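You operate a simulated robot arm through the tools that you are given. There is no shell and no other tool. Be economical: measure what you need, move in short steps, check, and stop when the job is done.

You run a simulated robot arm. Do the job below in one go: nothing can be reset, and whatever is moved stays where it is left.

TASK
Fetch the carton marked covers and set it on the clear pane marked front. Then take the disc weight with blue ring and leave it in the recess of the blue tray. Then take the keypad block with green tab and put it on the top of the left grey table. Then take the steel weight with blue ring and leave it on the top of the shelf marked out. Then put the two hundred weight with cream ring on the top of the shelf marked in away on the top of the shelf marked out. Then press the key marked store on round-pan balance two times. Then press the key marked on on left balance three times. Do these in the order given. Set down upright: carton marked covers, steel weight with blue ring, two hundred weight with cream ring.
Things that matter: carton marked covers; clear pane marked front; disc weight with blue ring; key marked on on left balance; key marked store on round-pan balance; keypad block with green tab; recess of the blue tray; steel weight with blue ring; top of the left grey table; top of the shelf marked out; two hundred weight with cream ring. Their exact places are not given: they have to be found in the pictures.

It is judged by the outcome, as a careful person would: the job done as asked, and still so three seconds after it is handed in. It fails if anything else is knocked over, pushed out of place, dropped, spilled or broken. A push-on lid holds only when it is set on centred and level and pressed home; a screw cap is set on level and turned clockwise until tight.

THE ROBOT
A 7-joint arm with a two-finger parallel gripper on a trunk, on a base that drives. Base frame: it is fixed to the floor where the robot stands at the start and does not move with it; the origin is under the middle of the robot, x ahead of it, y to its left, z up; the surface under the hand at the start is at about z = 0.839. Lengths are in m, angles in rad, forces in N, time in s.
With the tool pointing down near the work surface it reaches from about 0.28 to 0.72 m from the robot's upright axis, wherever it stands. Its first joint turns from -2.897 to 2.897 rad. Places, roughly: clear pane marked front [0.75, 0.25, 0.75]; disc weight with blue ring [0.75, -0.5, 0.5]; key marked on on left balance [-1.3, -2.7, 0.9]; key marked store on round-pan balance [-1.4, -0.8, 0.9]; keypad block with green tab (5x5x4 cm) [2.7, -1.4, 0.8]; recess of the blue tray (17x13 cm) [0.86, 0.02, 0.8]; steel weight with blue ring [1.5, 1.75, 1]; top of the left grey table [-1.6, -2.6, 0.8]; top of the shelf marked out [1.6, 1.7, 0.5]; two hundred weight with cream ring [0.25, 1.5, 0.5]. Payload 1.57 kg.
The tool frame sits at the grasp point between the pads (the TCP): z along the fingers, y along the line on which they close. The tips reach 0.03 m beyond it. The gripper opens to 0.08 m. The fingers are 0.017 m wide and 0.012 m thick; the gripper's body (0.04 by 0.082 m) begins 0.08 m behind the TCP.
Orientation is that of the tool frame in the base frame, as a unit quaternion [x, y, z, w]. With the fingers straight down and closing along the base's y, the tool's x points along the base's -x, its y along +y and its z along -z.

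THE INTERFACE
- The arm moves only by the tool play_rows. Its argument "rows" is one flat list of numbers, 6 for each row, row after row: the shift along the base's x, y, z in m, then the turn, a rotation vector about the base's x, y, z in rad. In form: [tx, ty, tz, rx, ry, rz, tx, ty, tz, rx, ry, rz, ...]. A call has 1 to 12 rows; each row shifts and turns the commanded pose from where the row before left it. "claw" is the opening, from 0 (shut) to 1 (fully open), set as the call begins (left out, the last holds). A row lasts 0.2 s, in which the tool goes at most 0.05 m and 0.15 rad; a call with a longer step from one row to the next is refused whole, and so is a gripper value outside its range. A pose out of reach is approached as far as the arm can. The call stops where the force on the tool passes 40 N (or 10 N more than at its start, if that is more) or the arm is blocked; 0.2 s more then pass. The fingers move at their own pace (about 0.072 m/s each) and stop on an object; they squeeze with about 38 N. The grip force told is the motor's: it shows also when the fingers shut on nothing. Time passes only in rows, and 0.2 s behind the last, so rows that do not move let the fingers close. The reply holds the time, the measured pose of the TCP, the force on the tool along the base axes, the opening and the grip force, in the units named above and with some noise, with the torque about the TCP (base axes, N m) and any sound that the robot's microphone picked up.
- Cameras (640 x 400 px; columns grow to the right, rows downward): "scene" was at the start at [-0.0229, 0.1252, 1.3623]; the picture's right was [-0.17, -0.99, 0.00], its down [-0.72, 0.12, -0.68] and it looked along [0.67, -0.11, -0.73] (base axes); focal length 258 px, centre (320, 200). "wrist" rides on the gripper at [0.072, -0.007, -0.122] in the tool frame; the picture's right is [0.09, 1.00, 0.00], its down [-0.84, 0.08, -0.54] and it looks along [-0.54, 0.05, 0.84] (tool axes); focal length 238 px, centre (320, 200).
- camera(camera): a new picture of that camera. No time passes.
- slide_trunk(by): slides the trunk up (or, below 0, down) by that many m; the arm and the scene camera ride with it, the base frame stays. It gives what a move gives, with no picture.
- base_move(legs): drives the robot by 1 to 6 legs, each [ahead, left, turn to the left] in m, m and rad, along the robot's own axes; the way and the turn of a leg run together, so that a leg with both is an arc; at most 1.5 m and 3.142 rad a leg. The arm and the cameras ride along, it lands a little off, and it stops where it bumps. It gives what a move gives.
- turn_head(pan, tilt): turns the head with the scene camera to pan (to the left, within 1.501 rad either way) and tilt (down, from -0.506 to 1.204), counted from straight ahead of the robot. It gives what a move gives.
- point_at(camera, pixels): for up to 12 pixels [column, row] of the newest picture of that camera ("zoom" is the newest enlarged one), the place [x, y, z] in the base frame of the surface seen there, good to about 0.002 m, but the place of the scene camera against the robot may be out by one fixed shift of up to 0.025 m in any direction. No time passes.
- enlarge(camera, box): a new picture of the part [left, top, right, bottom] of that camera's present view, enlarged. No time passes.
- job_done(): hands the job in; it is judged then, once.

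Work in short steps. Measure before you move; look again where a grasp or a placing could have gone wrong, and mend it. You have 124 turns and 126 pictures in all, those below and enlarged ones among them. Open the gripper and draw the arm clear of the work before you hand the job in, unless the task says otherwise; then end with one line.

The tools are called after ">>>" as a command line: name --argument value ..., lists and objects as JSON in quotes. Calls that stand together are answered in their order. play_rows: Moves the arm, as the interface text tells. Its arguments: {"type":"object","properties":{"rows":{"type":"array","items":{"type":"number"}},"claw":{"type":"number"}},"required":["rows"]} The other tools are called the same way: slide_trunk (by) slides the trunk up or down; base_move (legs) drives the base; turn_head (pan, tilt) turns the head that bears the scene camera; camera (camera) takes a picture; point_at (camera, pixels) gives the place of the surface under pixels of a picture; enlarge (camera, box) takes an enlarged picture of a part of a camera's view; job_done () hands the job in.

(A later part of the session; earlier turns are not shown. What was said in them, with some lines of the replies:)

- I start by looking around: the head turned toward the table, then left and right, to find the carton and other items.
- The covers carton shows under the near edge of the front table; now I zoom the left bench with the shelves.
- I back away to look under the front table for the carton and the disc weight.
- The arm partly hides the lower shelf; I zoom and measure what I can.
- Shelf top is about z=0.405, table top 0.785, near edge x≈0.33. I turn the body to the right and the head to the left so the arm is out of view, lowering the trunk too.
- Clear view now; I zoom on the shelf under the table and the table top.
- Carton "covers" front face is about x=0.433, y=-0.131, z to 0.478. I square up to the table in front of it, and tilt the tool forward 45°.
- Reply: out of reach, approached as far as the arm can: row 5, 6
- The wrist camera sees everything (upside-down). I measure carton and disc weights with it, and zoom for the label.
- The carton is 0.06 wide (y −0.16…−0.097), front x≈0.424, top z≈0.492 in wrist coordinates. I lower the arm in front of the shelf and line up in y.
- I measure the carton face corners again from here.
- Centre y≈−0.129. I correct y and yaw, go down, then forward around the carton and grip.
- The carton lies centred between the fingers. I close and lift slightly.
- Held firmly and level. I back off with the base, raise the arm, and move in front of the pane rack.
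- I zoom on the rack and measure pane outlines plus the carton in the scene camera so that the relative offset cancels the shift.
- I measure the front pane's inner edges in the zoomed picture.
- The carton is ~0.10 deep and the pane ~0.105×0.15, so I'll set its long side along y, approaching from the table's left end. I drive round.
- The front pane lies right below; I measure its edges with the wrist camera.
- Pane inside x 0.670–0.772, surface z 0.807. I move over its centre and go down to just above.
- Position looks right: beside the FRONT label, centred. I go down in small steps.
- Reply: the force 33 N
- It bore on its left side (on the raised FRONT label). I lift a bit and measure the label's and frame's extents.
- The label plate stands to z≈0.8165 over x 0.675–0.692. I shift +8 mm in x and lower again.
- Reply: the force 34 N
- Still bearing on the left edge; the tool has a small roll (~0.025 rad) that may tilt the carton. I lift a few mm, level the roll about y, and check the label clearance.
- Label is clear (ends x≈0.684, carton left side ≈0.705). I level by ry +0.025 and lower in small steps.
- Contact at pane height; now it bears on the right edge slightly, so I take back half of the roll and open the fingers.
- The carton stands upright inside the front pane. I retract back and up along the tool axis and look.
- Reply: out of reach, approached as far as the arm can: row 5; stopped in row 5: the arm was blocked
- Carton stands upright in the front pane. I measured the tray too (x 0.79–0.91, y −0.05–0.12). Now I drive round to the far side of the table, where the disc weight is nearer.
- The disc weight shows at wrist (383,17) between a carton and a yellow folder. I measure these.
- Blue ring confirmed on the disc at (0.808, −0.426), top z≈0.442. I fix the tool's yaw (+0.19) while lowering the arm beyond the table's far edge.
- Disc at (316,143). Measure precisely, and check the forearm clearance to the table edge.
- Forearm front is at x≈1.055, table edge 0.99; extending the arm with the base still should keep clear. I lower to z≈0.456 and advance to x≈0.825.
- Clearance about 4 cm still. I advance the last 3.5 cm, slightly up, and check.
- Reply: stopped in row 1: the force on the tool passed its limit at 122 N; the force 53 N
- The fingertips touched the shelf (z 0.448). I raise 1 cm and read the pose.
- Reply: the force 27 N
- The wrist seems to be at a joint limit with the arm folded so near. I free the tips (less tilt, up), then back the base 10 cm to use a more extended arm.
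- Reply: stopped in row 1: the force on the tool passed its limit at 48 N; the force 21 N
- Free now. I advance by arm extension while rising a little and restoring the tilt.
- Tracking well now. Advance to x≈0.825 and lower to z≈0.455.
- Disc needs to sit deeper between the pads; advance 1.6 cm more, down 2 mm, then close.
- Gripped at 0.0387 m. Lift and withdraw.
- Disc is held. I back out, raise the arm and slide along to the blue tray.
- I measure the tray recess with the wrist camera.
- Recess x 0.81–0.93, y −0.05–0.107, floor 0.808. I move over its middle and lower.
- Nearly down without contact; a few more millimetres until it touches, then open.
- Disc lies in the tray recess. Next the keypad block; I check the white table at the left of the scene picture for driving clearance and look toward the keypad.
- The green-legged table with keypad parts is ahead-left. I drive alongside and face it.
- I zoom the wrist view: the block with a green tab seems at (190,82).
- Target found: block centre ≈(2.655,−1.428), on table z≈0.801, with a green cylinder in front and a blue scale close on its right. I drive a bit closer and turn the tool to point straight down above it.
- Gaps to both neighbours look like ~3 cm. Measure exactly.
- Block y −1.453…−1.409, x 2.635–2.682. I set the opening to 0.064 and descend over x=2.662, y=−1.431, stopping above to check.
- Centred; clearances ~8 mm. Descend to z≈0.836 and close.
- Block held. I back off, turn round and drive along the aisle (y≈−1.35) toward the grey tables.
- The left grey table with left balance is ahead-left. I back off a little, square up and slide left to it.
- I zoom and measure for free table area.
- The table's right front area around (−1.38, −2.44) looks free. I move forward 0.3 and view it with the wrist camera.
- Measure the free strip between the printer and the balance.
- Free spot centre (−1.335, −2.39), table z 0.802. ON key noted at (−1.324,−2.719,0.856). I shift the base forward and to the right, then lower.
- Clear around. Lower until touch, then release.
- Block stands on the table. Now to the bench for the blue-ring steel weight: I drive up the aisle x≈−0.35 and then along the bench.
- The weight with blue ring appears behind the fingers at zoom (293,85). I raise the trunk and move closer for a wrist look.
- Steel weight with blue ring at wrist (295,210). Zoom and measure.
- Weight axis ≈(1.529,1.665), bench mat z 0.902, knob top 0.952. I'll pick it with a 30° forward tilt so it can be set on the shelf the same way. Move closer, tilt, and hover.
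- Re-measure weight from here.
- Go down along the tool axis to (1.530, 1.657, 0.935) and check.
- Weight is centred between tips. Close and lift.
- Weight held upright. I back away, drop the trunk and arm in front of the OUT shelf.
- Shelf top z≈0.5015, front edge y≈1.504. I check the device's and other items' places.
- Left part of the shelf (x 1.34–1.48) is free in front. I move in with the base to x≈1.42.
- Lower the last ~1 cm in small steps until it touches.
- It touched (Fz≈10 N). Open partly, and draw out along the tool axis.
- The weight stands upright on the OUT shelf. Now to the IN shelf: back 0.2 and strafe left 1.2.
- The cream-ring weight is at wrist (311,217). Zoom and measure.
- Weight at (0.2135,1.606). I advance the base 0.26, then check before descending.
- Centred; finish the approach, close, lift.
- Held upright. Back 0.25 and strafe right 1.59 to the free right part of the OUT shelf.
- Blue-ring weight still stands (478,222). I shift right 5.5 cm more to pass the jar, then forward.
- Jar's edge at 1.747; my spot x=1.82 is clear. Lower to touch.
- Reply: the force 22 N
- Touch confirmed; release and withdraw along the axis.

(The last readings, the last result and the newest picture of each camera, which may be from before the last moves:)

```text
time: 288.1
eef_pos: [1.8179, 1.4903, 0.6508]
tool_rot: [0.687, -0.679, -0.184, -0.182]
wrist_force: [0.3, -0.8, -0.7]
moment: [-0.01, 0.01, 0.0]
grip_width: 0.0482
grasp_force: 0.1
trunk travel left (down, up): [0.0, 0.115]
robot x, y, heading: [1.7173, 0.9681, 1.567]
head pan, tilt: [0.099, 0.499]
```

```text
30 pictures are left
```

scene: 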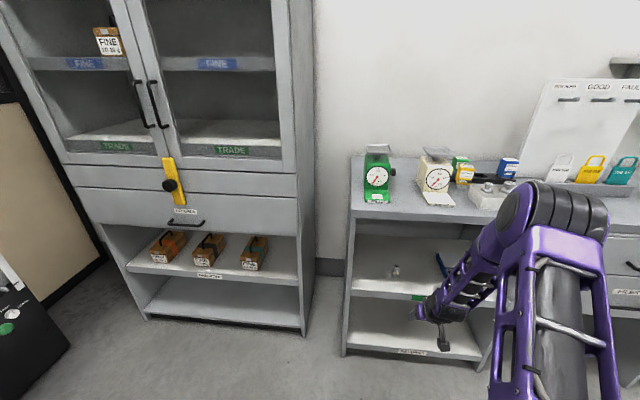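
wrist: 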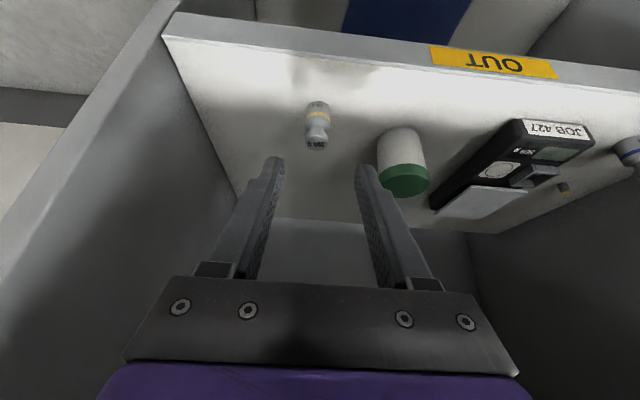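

Both weights stand on the OUT shelf. Now I back off, raise the arm pointing down with closed fingers, and drive to the round-pan balance.

>>> base_move --legs '[[-0.25, 0, 0]]'

>>> play_rows --rows '[0, 0.02, 0.045, 0, 0, 0, 0, 0.02, 0.045, 0, 0, 0, 0, 0.01, 0.045, 0, 0, 0, 0, 0, 0.045, -0.131, 0, 0, 0, 0, 0.045, -0.131, 0, 0, 0, 0, 0.045, -0.131, 0, 0, 0, 0, 0.045, -0.131, 0, 0]' --claw 0

>>> base_move --legs '[[0, 1.4, 0], [0, 0.68, 0], [0, 0, 1.571], [0, 1.48, 0]]'

>>> turn_head --pan -0.1 --tilt 0.5

>>> camera --camera "scene"

```text
time: 290.0
eef_pos: [1.8169, 1.2396, 0.6513]
tool_rot: [0.688, -0.677, -0.185, -0.182]
wrist_force: [0.0, -0.6, -0.1]
moment: [-0.01, -0.01, 0.0]
grip_width: 0.0481
grasp_force: 0.0
trunk travel left (down, up): [0.0, 0.115]
robot x, y, heading: [1.7194, 0.7154, 1.571]
head pan, tilt: [0.099, 0.499]
```

```text
time: 291.6
eef_pos: [1.8165, 1.2911, 0.968]
tool_rot: [0.712, -0.702, -0.002, 0.003]
wrist_force: [0.2, -0.4, -0.7]
moment: [-0.01, -0.01, 0.01]
grip_width: 0.0001
grasp_force: 21.2
trunk travel left (down, up): [0.0, 0.115]
robot x, y, heading: [1.7178, 0.7199, 1.574]
head pan, tilt: [0.099, 0.499]
```

```text
time: 329.3
eef_pos: [-0.9342, -0.6012, 0.9681]
tool_rot: [1.0, -0.01, -0.001, 0.004]
wrist_force: [-0.5, -0.9, 0.6]
moment: [0.04, -0.01, 0.0]
grip_width: 0.0001
grasp_force: 21.5
trunk travel left (down, up): [0.0, 0.115]
robot x, y, heading: [-0.3647, -0.7218, 3.108]
head pan, tilt: [0.099, 0.499]
```

```text
time: 330.1
eef_pos: [-0.9349, -0.6014, 0.9675]
tool_rot: [1.0, -0.01, 0.0, 0.003]
wrist_force: [0.3, 0.1, -0.6]
moment: [0.03, 0.01, 0.03]
grip_width: 0.0001
grasp_force: 21.8
trunk travel left (down, up): [0.0, 0.115]
robot x, y, heading: [-0.3642, -0.722, 3.109]
head pan, tilt: [-0.099, 0.499]
```

```text
29 pictures are left
```

scene: 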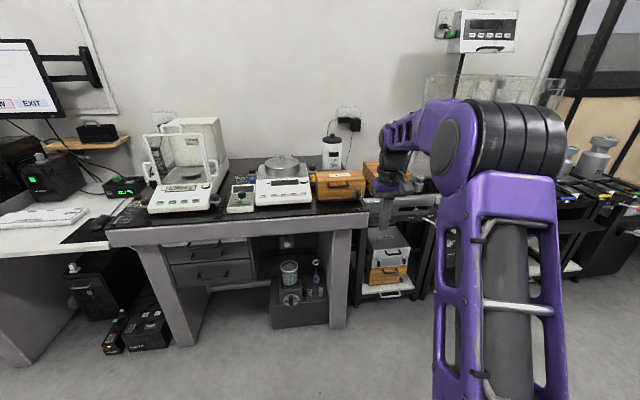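

Round-pan balance at (283,182). Zoom and measure keys.

>>> enlarge --camera "scene" --box '[220, 145, 330, 225]'

>>> point_at --camera "zoom" --pixels '[[230, 305], [270, 300], [320, 300], [370, 295], [410, 290], [350, 240], [470, 300], [350, 340], [340, 130]]'

```text
5.00 times, centred on (275, 185) of scene
```

zoom: 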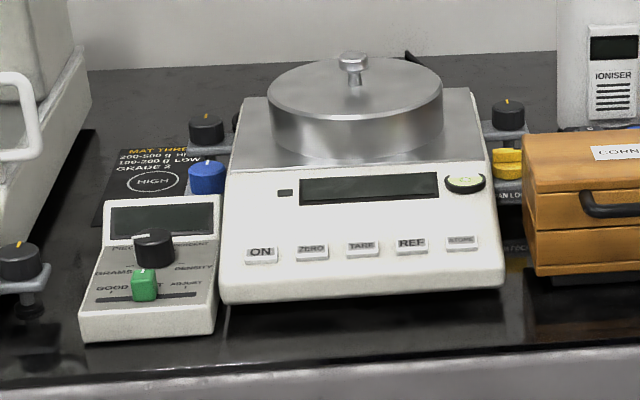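

```text
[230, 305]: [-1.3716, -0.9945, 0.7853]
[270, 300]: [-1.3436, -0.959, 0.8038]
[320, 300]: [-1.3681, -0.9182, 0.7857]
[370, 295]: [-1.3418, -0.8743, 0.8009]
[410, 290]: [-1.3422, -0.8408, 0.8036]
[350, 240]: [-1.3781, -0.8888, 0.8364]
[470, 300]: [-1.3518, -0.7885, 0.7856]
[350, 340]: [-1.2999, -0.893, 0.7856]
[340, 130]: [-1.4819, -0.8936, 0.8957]
```

STORE is the rightmost key. I square up and bring the tool in front of it for a wrist look.

>>> base_move --legs '[[0, 0.2, 0.033], [0.36, 0, 0]]'

>>> camera --camera "wrist"

```text
time: 334.5
eef_pos: [-1.3007, -0.824, 0.9681]
tool_rot: [1.0, 0.008, 0.0, 0.004]
wrist_force: [1.0, 0.1, -0.4]
moment: [-0.02, -0.02, -0.03]
grip_width: 0.0
grasp_force: 21.4
trunk travel left (down, up): [0.0, 0.115]
robot x, y, heading: [-0.7294, -0.9248, -3.139]
head pan, tilt: [-0.099, 0.499]
```

```text
27 pictures are left
```

wrist: 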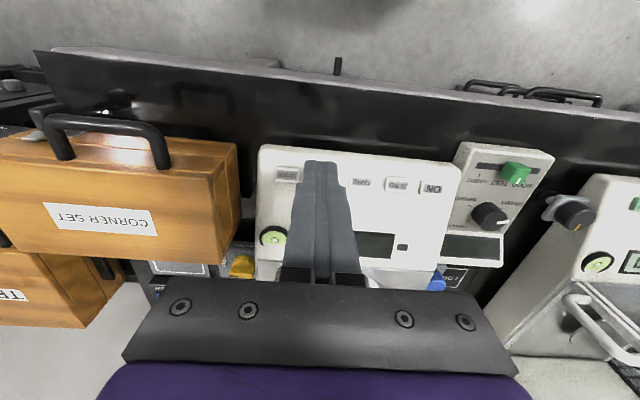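

>>> enlarge --camera "wrist" --box '[250, 140, 330, 200]'

>>> point_at --camera "wrist" --pixels '[[287, 174], [278, 173], [297, 174], [287, 168], [287, 180], [287, 187], [275, 200], [320, 164], [432, 187]]'

```text
6.67 times, centred on (290, 170) of wrist
```

zoom: 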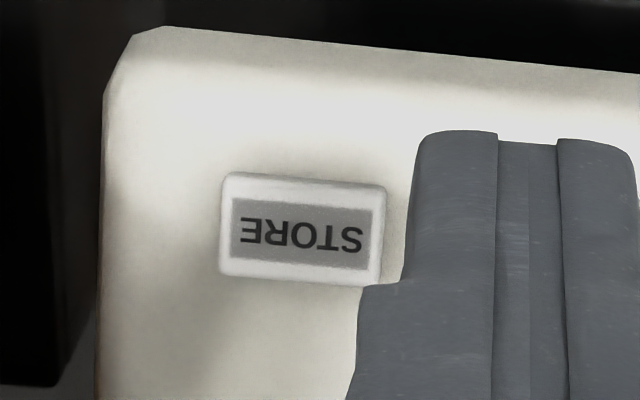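

```text
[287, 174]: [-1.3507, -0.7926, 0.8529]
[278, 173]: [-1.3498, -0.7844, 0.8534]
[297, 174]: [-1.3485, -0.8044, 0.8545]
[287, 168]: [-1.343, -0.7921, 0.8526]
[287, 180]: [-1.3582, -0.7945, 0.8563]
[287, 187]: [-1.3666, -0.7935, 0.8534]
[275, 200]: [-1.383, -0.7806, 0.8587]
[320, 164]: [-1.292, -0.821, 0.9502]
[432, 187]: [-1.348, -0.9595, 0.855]
```

Key centre (−1.350,−0.793), top z≈0.853. I go above it with the tips ~1.5 cm over.

>>> play_rows --rows '[-0.025, 0.016, 0, 0, 0, 0, -0.0245, 0.0155, -0.02, 0, 0, 0, 0, 0, -0.025, 0, 0, 0, 0, 0, -0.023, 0, 0, 0, 0, 0, 0, 0, 0, 0]'

>>> camera --camera "wrist"

```text
time: 335.7
eef_pos: [-1.3497, -0.7916, 0.8992]
tool_rot: [1.0, 0.009, 0.0, 0.003]
wrist_force: [0.1, -0.1, -0.5]
moment: [0.01, 0.0, 0.02]
grip_width: 0.0002
grasp_force: 20.8
trunk travel left (down, up): [0.0, 0.115]
robot x, y, heading: [-0.7301, -0.9215, -3.137]
head pan, tilt: [-0.099, 0.499]
```

```text
25 pictures are left
```

wrist: 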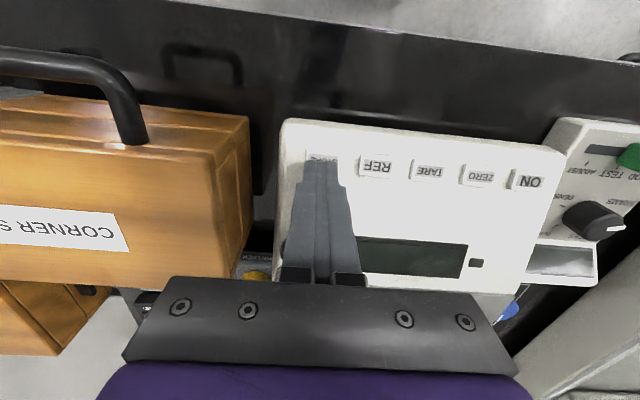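

Aligned on STORE. First press in small steps to feel contact.

>>> play_rows --rows '[0, 0, -0.008, 0, 0, 0, 0, 0, -0.005, 0, 0, 0, 0, 0, -0.003, 0, 0, 0, 0, 0, -0.002, 0, 0, 0, 0, 0, -0.002, 0, 0, 0]'

```text
time: 336.9
eef_pos: [-1.3494, -0.7924, 0.8824]
tool_rot: [1.0, 0.008, 0.0, 0.005]
wrist_force: [-0.1, 0.0, 6.8]
moment: [0.01, 0.08, 0.0]
grip_width: 0.0
grasp_force: 21.3
trunk travel left (down, up): [0.0, 0.115]
robot x, y, heading: [-0.7275, -0.925, -3.144]
head pan, tilt: [-0.099, 0.499]
heard: click
```

A click: press one. Release up 1.2 cm, wait, then press once more.

>>> play_rows --rows '[0, 0, 0.006, 0, 0, 0, 0, 0, 0.006, 0, 0, 0, 0, 0, 0, 0, 0, 0]'

>>> play_rows --rows '[0, 0, -0.006, 0, 0, 0, 0, 0, -0.004, 0, 0, 0, 0, 0, -0.002, 0, 0, 0]'

```text
time: 337.7
eef_pos: [-1.3496, -0.7919, 0.892]
tool_rot: [1.0, 0.009, 0.001, 0.003]
wrist_force: [-1.0, 0.1, 0.7]
moment: [-0.04, 0.03, 0.0]
grip_width: 0.0
grasp_force: 21.4
trunk travel left (down, up): [0.0, 0.115]
robot x, y, heading: [-0.7288, -0.9235, -3.135]
head pan, tilt: [-0.099, 0.499]
```

```text
time: 338.5
eef_pos: [-1.3503, -0.7931, 0.8813]
tool_rot: [1.0, 0.009, -0.002, 0.003]
wrist_force: [-0.9, -2.1, 7.1]
moment: [-0.03, 0.08, -0.03]
grip_width: 0.0003
grasp_force: 21.0
trunk travel left (down, up): [0.0, 0.115]
robot x, y, heading: [-0.7309, -0.9225, -3.14]
head pan, tilt: [-0.099, 0.499]
heard: click
```

Two clicks heard. I lift, check the display, then go to the left balance.

>>> play_rows --rows '[0, 0, 0.02, 0, 0, 0, 0, 0, 0.04, 0, 0, 0, 0.02, 0, 0.03, 0, 0, 0]'

>>> camera --camera "wrist"

>>> base_move --legs '[[-0.28, 0, 0], [0, 1.45, 0], [0, 0.35, 0]]'

>>> play_rows --rows '[0, -0.03, 0.01, 0, 0, 0, 0, -0.04, 0.01, 0, 0, 0, 0, -0.04, 0, 0, 0, 0, 0, -0.02, 0, 0, 0, 0]'

```text
time: 339.3
eef_pos: [-1.3319, -0.7936, 0.9702]
tool_rot: [1.0, 0.009, 0.001, 0.004]
wrist_force: [0.7, 0.7, 0.2]
moment: [0.03, -0.01, 0.0]
grip_width: 0.0
grasp_force: 21.2
trunk travel left (down, up): [0.0, 0.115]
robot x, y, heading: [-0.7272, -0.9205, -3.137]
head pan, tilt: [-0.099, 0.499]
```

```text
24 pictures are left
```

wrist: 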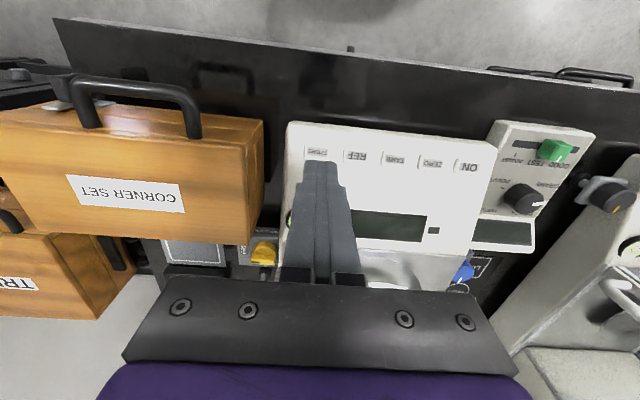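

```text
time: 358.5
eef_pos: [-1.0118, -2.5972, 0.9698]
tool_rot: [1.0, 0.021, 0.0, 0.004]
wrist_force: [-0.1, -0.2, 0.4]
moment: [0.0, 0.03, 0.01]
grip_width: 0.0
grasp_force: 21.4
trunk travel left (down, up): [0.0, 0.115]
robot x, y, heading: [-0.4088, -2.7137, -3.112]
head pan, tilt: [-0.099, 0.499]
```

```text
time: 359.5
eef_pos: [-1.0107, -2.7296, 0.9917]
tool_rot: [1.0, 0.021, 0.0, 0.003]
wrist_force: [0.0, -0.4, 0.5]
moment: [-0.01, -0.02, 0.03]
grip_width: 0.0
grasp_force: 21.9
trunk travel left (down, up): [0.0, 0.115]
robot x, y, heading: [-0.4094, -2.711, -3.113]
head pan, tilt: [-0.099, 0.499]
```

>>> base_move --legs '[[0.24, 0, -0.029]]'

>>> camera --camera "wrist"

>>> turn_head --pan 0.0 --tilt 0.5

>>> camera --camera "scene"

```text
time: 361.2
eef_pos: [-1.2476, -2.7157, 0.9922]
tool_rot: [1.0, 0.009, 0.0, 0.003]
wrist_force: [0.2, -1.1, 0.9]
moment: [0.0, 0.01, 0.0]
grip_width: 0.0
grasp_force: 21.2
trunk travel left (down, up): [0.0, 0.115]
robot x, y, heading: [-0.6421, -2.7204, -3.143]
head pan, tilt: [-0.099, 0.499]
```

```text
23 pictures are left
```

wrist: 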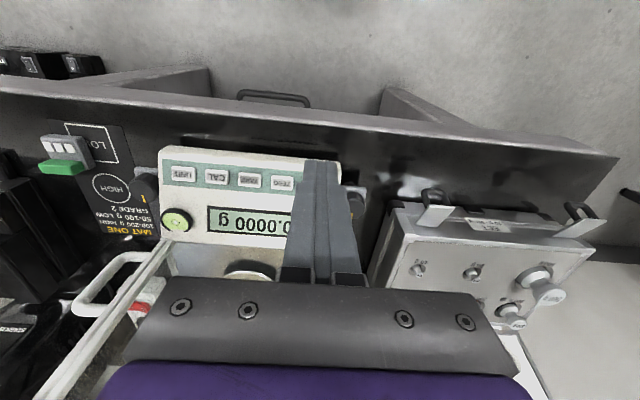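

```text
time: 361.9
eef_pos: [-1.248, -2.7156, 0.9923]
tool_rot: [1.0, 0.008, 0.0, 0.003]
wrist_force: [-0.6, 0.6, 0.3]
moment: [0.01, 0.0, 0.01]
grip_width: 0.0
grasp_force: 21.5
trunk travel left (down, up): [0.0, 0.115]
robot x, y, heading: [-0.6437, -2.7142, -3.146]
head pan, tilt: [0.0, 0.499]
```

```text
22 pictures are left
```

scene: 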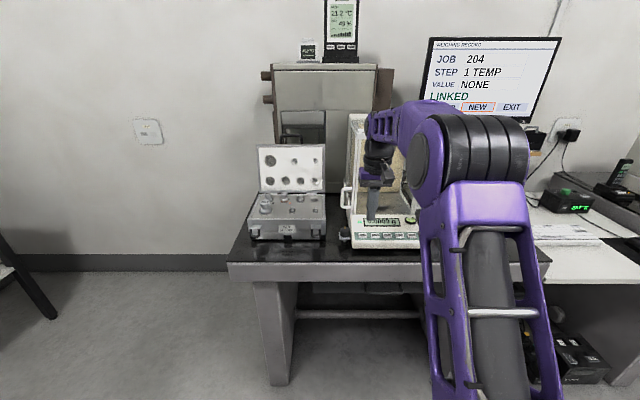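

I measure the draft shield's front face for hand clearance.

>>> point_at --camera "wrist" --pixels '[[165, 245], [115, 270], [95, 305], [240, 265], [355, 165], [295, 183], [335, 150], [180, 275]]'

>>> point_at --camera "scene" --pixels '[[351, 118], [350, 150], [352, 190], [348, 205], [358, 116]]'

```text
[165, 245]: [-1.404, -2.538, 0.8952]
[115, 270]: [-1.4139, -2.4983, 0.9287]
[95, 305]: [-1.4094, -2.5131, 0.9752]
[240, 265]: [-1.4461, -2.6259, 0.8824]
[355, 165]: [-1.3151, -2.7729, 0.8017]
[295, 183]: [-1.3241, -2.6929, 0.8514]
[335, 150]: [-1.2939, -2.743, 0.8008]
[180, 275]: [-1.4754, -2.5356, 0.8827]
```

```text
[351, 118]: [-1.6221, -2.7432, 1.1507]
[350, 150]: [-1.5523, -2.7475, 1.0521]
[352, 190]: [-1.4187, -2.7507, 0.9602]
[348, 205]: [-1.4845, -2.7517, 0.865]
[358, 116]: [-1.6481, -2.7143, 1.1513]
```

Hand clearance to the shield is ~3 cm; I tilt the tool 0.2 rad for extra room and go above the ON key (−1.324,−2.719).

>>> play_rows --rows '[-0.025, -0.001, -0.01, 0, 0.1, 0, -0.025, -0.001, -0.02, 0, 0.1, 0, -0.0255, -0.001, -0.02, 0, 0, 0, 0, 0, -0.02, 0, 0, 0, 0, 0, -0.017, 0, 0, 0, 0, 0, 0, 0, 0, 0]'

>>> enlarge --camera "wrist" --box '[220, 100, 420, 225]'

>>> enlarge --camera "scene" --box '[330, 180, 450, 260]'

```text
time: 363.3
eef_pos: [-1.3247, -2.7178, 0.9068]
tool_rot: [0.995, 0.008, -0.1, 0.003]
wrist_force: [0.1, 0.4, -0.8]
moment: [0.01, 0.01, 0.0]
grip_width: 0.0
grasp_force: 21.3
trunk travel left (down, up): [0.0, 0.115]
robot x, y, heading: [-0.6438, -2.7141, -3.144]
head pan, tilt: [0.0, 0.499]
```

```text
3.20 times, centred on (320, 162) of wrist
```

zoom: 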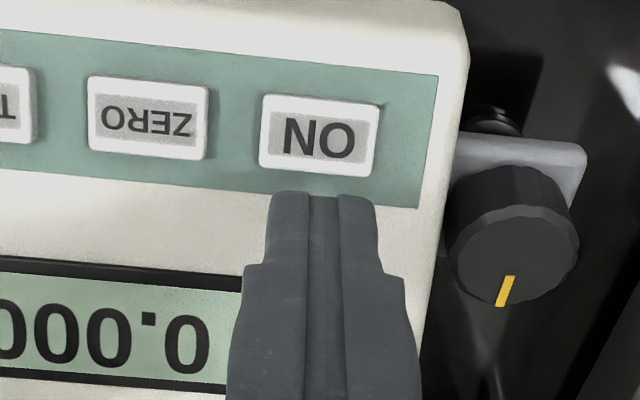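

```text
5.00 times, centred on (390, 220) of scene
```

zoom: 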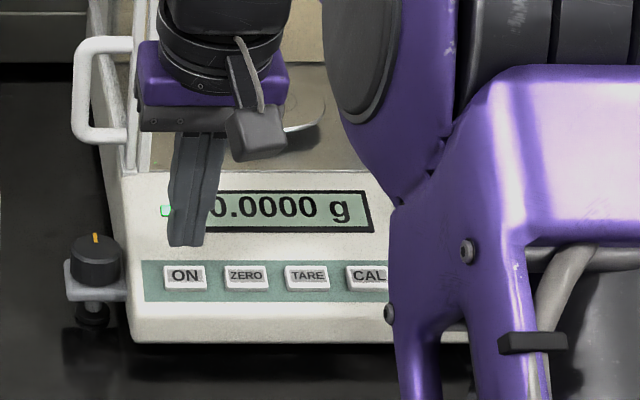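

Measure the ON key directly now that it is visible (zoomed wrist (320,138) ≙ wrist (320,143)).

>>> point_at --camera "wrist" --pixels '[[320, 142], [303, 140], [337, 145], [320, 133], [320, 151], [318, 162]]'

```text
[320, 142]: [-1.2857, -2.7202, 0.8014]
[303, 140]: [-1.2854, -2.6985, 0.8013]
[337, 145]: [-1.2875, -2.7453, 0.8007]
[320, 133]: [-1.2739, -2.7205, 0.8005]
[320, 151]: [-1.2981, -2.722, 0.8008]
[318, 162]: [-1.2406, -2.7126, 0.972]
```

Those pixels referred to the older picture; take a fresh one.

>>> camera --camera "wrist"

>>> point_at --camera "wrist" --pixels '[[320, 142], [303, 140], [337, 145], [320, 132], [320, 151], [318, 165]]'

```text
19 pictures are left
```

wrist: 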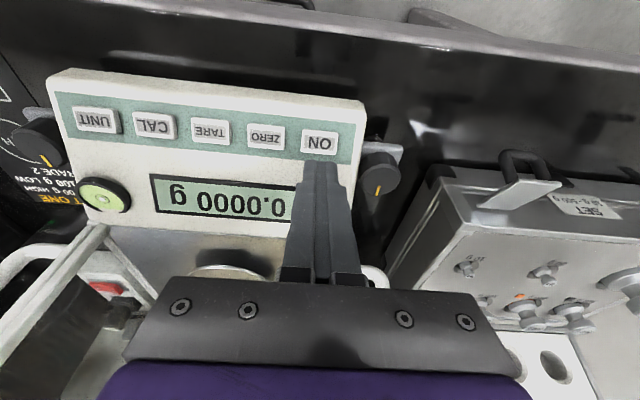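

```text
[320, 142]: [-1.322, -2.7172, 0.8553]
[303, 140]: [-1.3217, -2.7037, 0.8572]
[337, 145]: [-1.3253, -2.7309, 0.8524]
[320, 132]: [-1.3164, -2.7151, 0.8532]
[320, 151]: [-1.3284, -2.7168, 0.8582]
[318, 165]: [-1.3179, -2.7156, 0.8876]
```

Aligned. First ON press in small steps.

>>> play_rows --rows '[0, 0, -0.012, 0, 0, 0, 0, 0, -0.005, 0, 0, 0, 0, 0, -0.003, 0, 0, 0, 0, 0, -0.002, 0, 0, 0, 0, 0, -0.0015, 0, 0, 0]'

```text
time: 364.5
eef_pos: [-1.3244, -2.7198, 0.8817]
tool_rot: [0.995, 0.007, -0.102, 0.003]
wrist_force: [-2.6, 1.4, 8.1]
moment: [0.03, 0.14, 0.01]
grip_width: 0.0
grasp_force: 21.4
trunk travel left (down, up): [0.0, 0.115]
robot x, y, heading: [-0.6458, -2.7166, -3.141]
head pan, tilt: [0.0, 0.499]
heard: click
```

Click one. Release 1.2 cm and press again, same amplitude as at the other balance.

>>> play_rows --rows '[0, 0, 0.006, 0, 0, 0, 0, 0, 0.006, 0, 0, 0, 0, 0, 0, 0, 0, 0]'

>>> play_rows --rows '[0, 0, -0.006, 0, 0, 0, 0, 0, -0.004, 0, 0, 0, 0, 0, -0.002, 0, 0, 0]'

```text
time: 365.3
eef_pos: [-1.3238, -2.7205, 0.8923]
tool_rot: [0.995, 0.008, -0.099, 0.004]
wrist_force: [0.2, 0.4, -0.2]
moment: [-0.03, 0.01, 0.04]
grip_width: 0.0
grasp_force: 21.6
trunk travel left (down, up): [0.0, 0.115]
robot x, y, heading: [-0.6437, -2.7141, -3.147]
head pan, tilt: [0.0, 0.499]
```

```text
time: 366.1
eef_pos: [-1.3234, -2.719, 0.8823]
tool_rot: [0.995, 0.008, -0.102, 0.003]
wrist_force: [-3.4, -1.2, 7.0]
moment: [0.0, 0.12, 0.01]
grip_width: 0.0002
grasp_force: 20.7
trunk travel left (down, up): [0.0, 0.115]
robot x, y, heading: [-0.644, -2.7131, -3.144]
head pan, tilt: [0.0, 0.499]
heard: click
```

Click two. Once more.

>>> play_rows --rows '[0, 0, 0.006, 0, 0, 0, 0, 0, 0.006, 0, 0, 0, 0, 0, 0, 0, 0, 0]'

>>> play_rows --rows '[0, 0, -0.006, 0, 0, 0, 0, 0, -0.004, 0, 0, 0, 0, 0, -0.002, 0, 0, 0]'

```text
time: 366.9
eef_pos: [-1.3222, -2.719, 0.8933]
tool_rot: [0.995, 0.008, -0.1, 0.004]
wrist_force: [0.4, -0.1, 0.3]
moment: [-0.01, -0.02, 0.03]
grip_width: 0.0
grasp_force: 21.0
trunk travel left (down, up): [0.0, 0.115]
robot x, y, heading: [-0.6436, -2.7148, -3.141]
head pan, tilt: [0.0, 0.499]
```

```text
time: 367.7
eef_pos: [-1.3245, -2.7185, 0.8814]
tool_rot: [0.995, 0.009, -0.101, 0.004]
wrist_force: [-0.1, -0.3, 6.5]
moment: [-0.03, 0.06, 0.04]
grip_width: 0.0
grasp_force: 21.5
trunk travel left (down, up): [0.0, 0.115]
robot x, y, heading: [-0.6438, -2.7127, -3.145]
head pan, tilt: [0.0, 0.499]
heard: click
```

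Three clicks. I lift clear, back off, open the gripper and take a last look.

>>> play_rows --rows '[0, 0, 0.02, 0, 0, 0, 0, 0, 0.04, 0, 0, 0, 0.02, 0, 0.04, 0, 0, 0]'

>>> base_move --legs '[[-0.3, 0, 0]]'

>>> play_rows --rows '[0, 0, 0, 0, 0, 0, 0, 0, 0, 0, 0, 0, 0, 0, 0, 0, 0, 0]' --claw 1

>>> camera --camera "scene"

```text
time: 368.5
eef_pos: [-1.3032, -2.7184, 0.982]
tool_rot: [0.995, 0.008, -0.099, 0.004]
wrist_force: [-0.1, 0.5, 0.2]
moment: [0.01, -0.01, -0.03]
grip_width: 0.0001
grasp_force: 20.6
trunk travel left (down, up): [0.0, 0.115]
robot x, y, heading: [-0.6435, -2.7149, -3.143]
head pan, tilt: [0.0, 0.499]
```

```text
time: 370.6
eef_pos: [-1.0012, -2.7201, 0.9824]
tool_rot: [0.995, 0.01, -0.099, 0.003]
wrist_force: [0.3, 0.7, -0.2]
moment: [0.01, 0.03, -0.03]
grip_width: 0.0003
grasp_force: 21.5
trunk travel left (down, up): [0.0, 0.115]
robot x, y, heading: [-0.3424, -2.717, -3.136]
head pan, tilt: [0.0, 0.499]
```

```text
time: 371.4
eef_pos: [-1.0026, -2.7193, 0.9816]
tool_rot: [0.995, 0.009, -0.1, 0.003]
wrist_force: [-0.3, -0.5, 0.0]
moment: [0.0, 0.02, 0.02]
grip_width: 0.0799
grasp_force: 0.0
trunk travel left (down, up): [0.0, 0.115]
robot x, y, heading: [-0.3473, -2.7115, -3.135]
head pan, tilt: [0.0, 0.499]
```

```text
18 pictures are left
```

scene: 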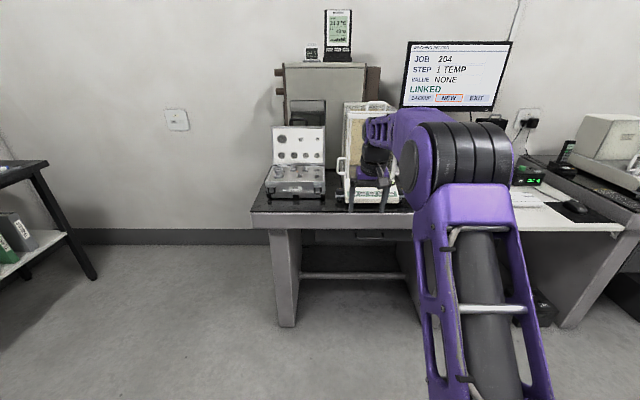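

Everything is in place and the arm is clear with the gripper open; I hand the job in.

>>> job_done

```text
The job is handed in.
```

All seven steps are done in the order given: the carton, disc, keypad block and both weights are set down where asked. The store key clicked two times and the on key three, and the arm is clear with the gripper open.
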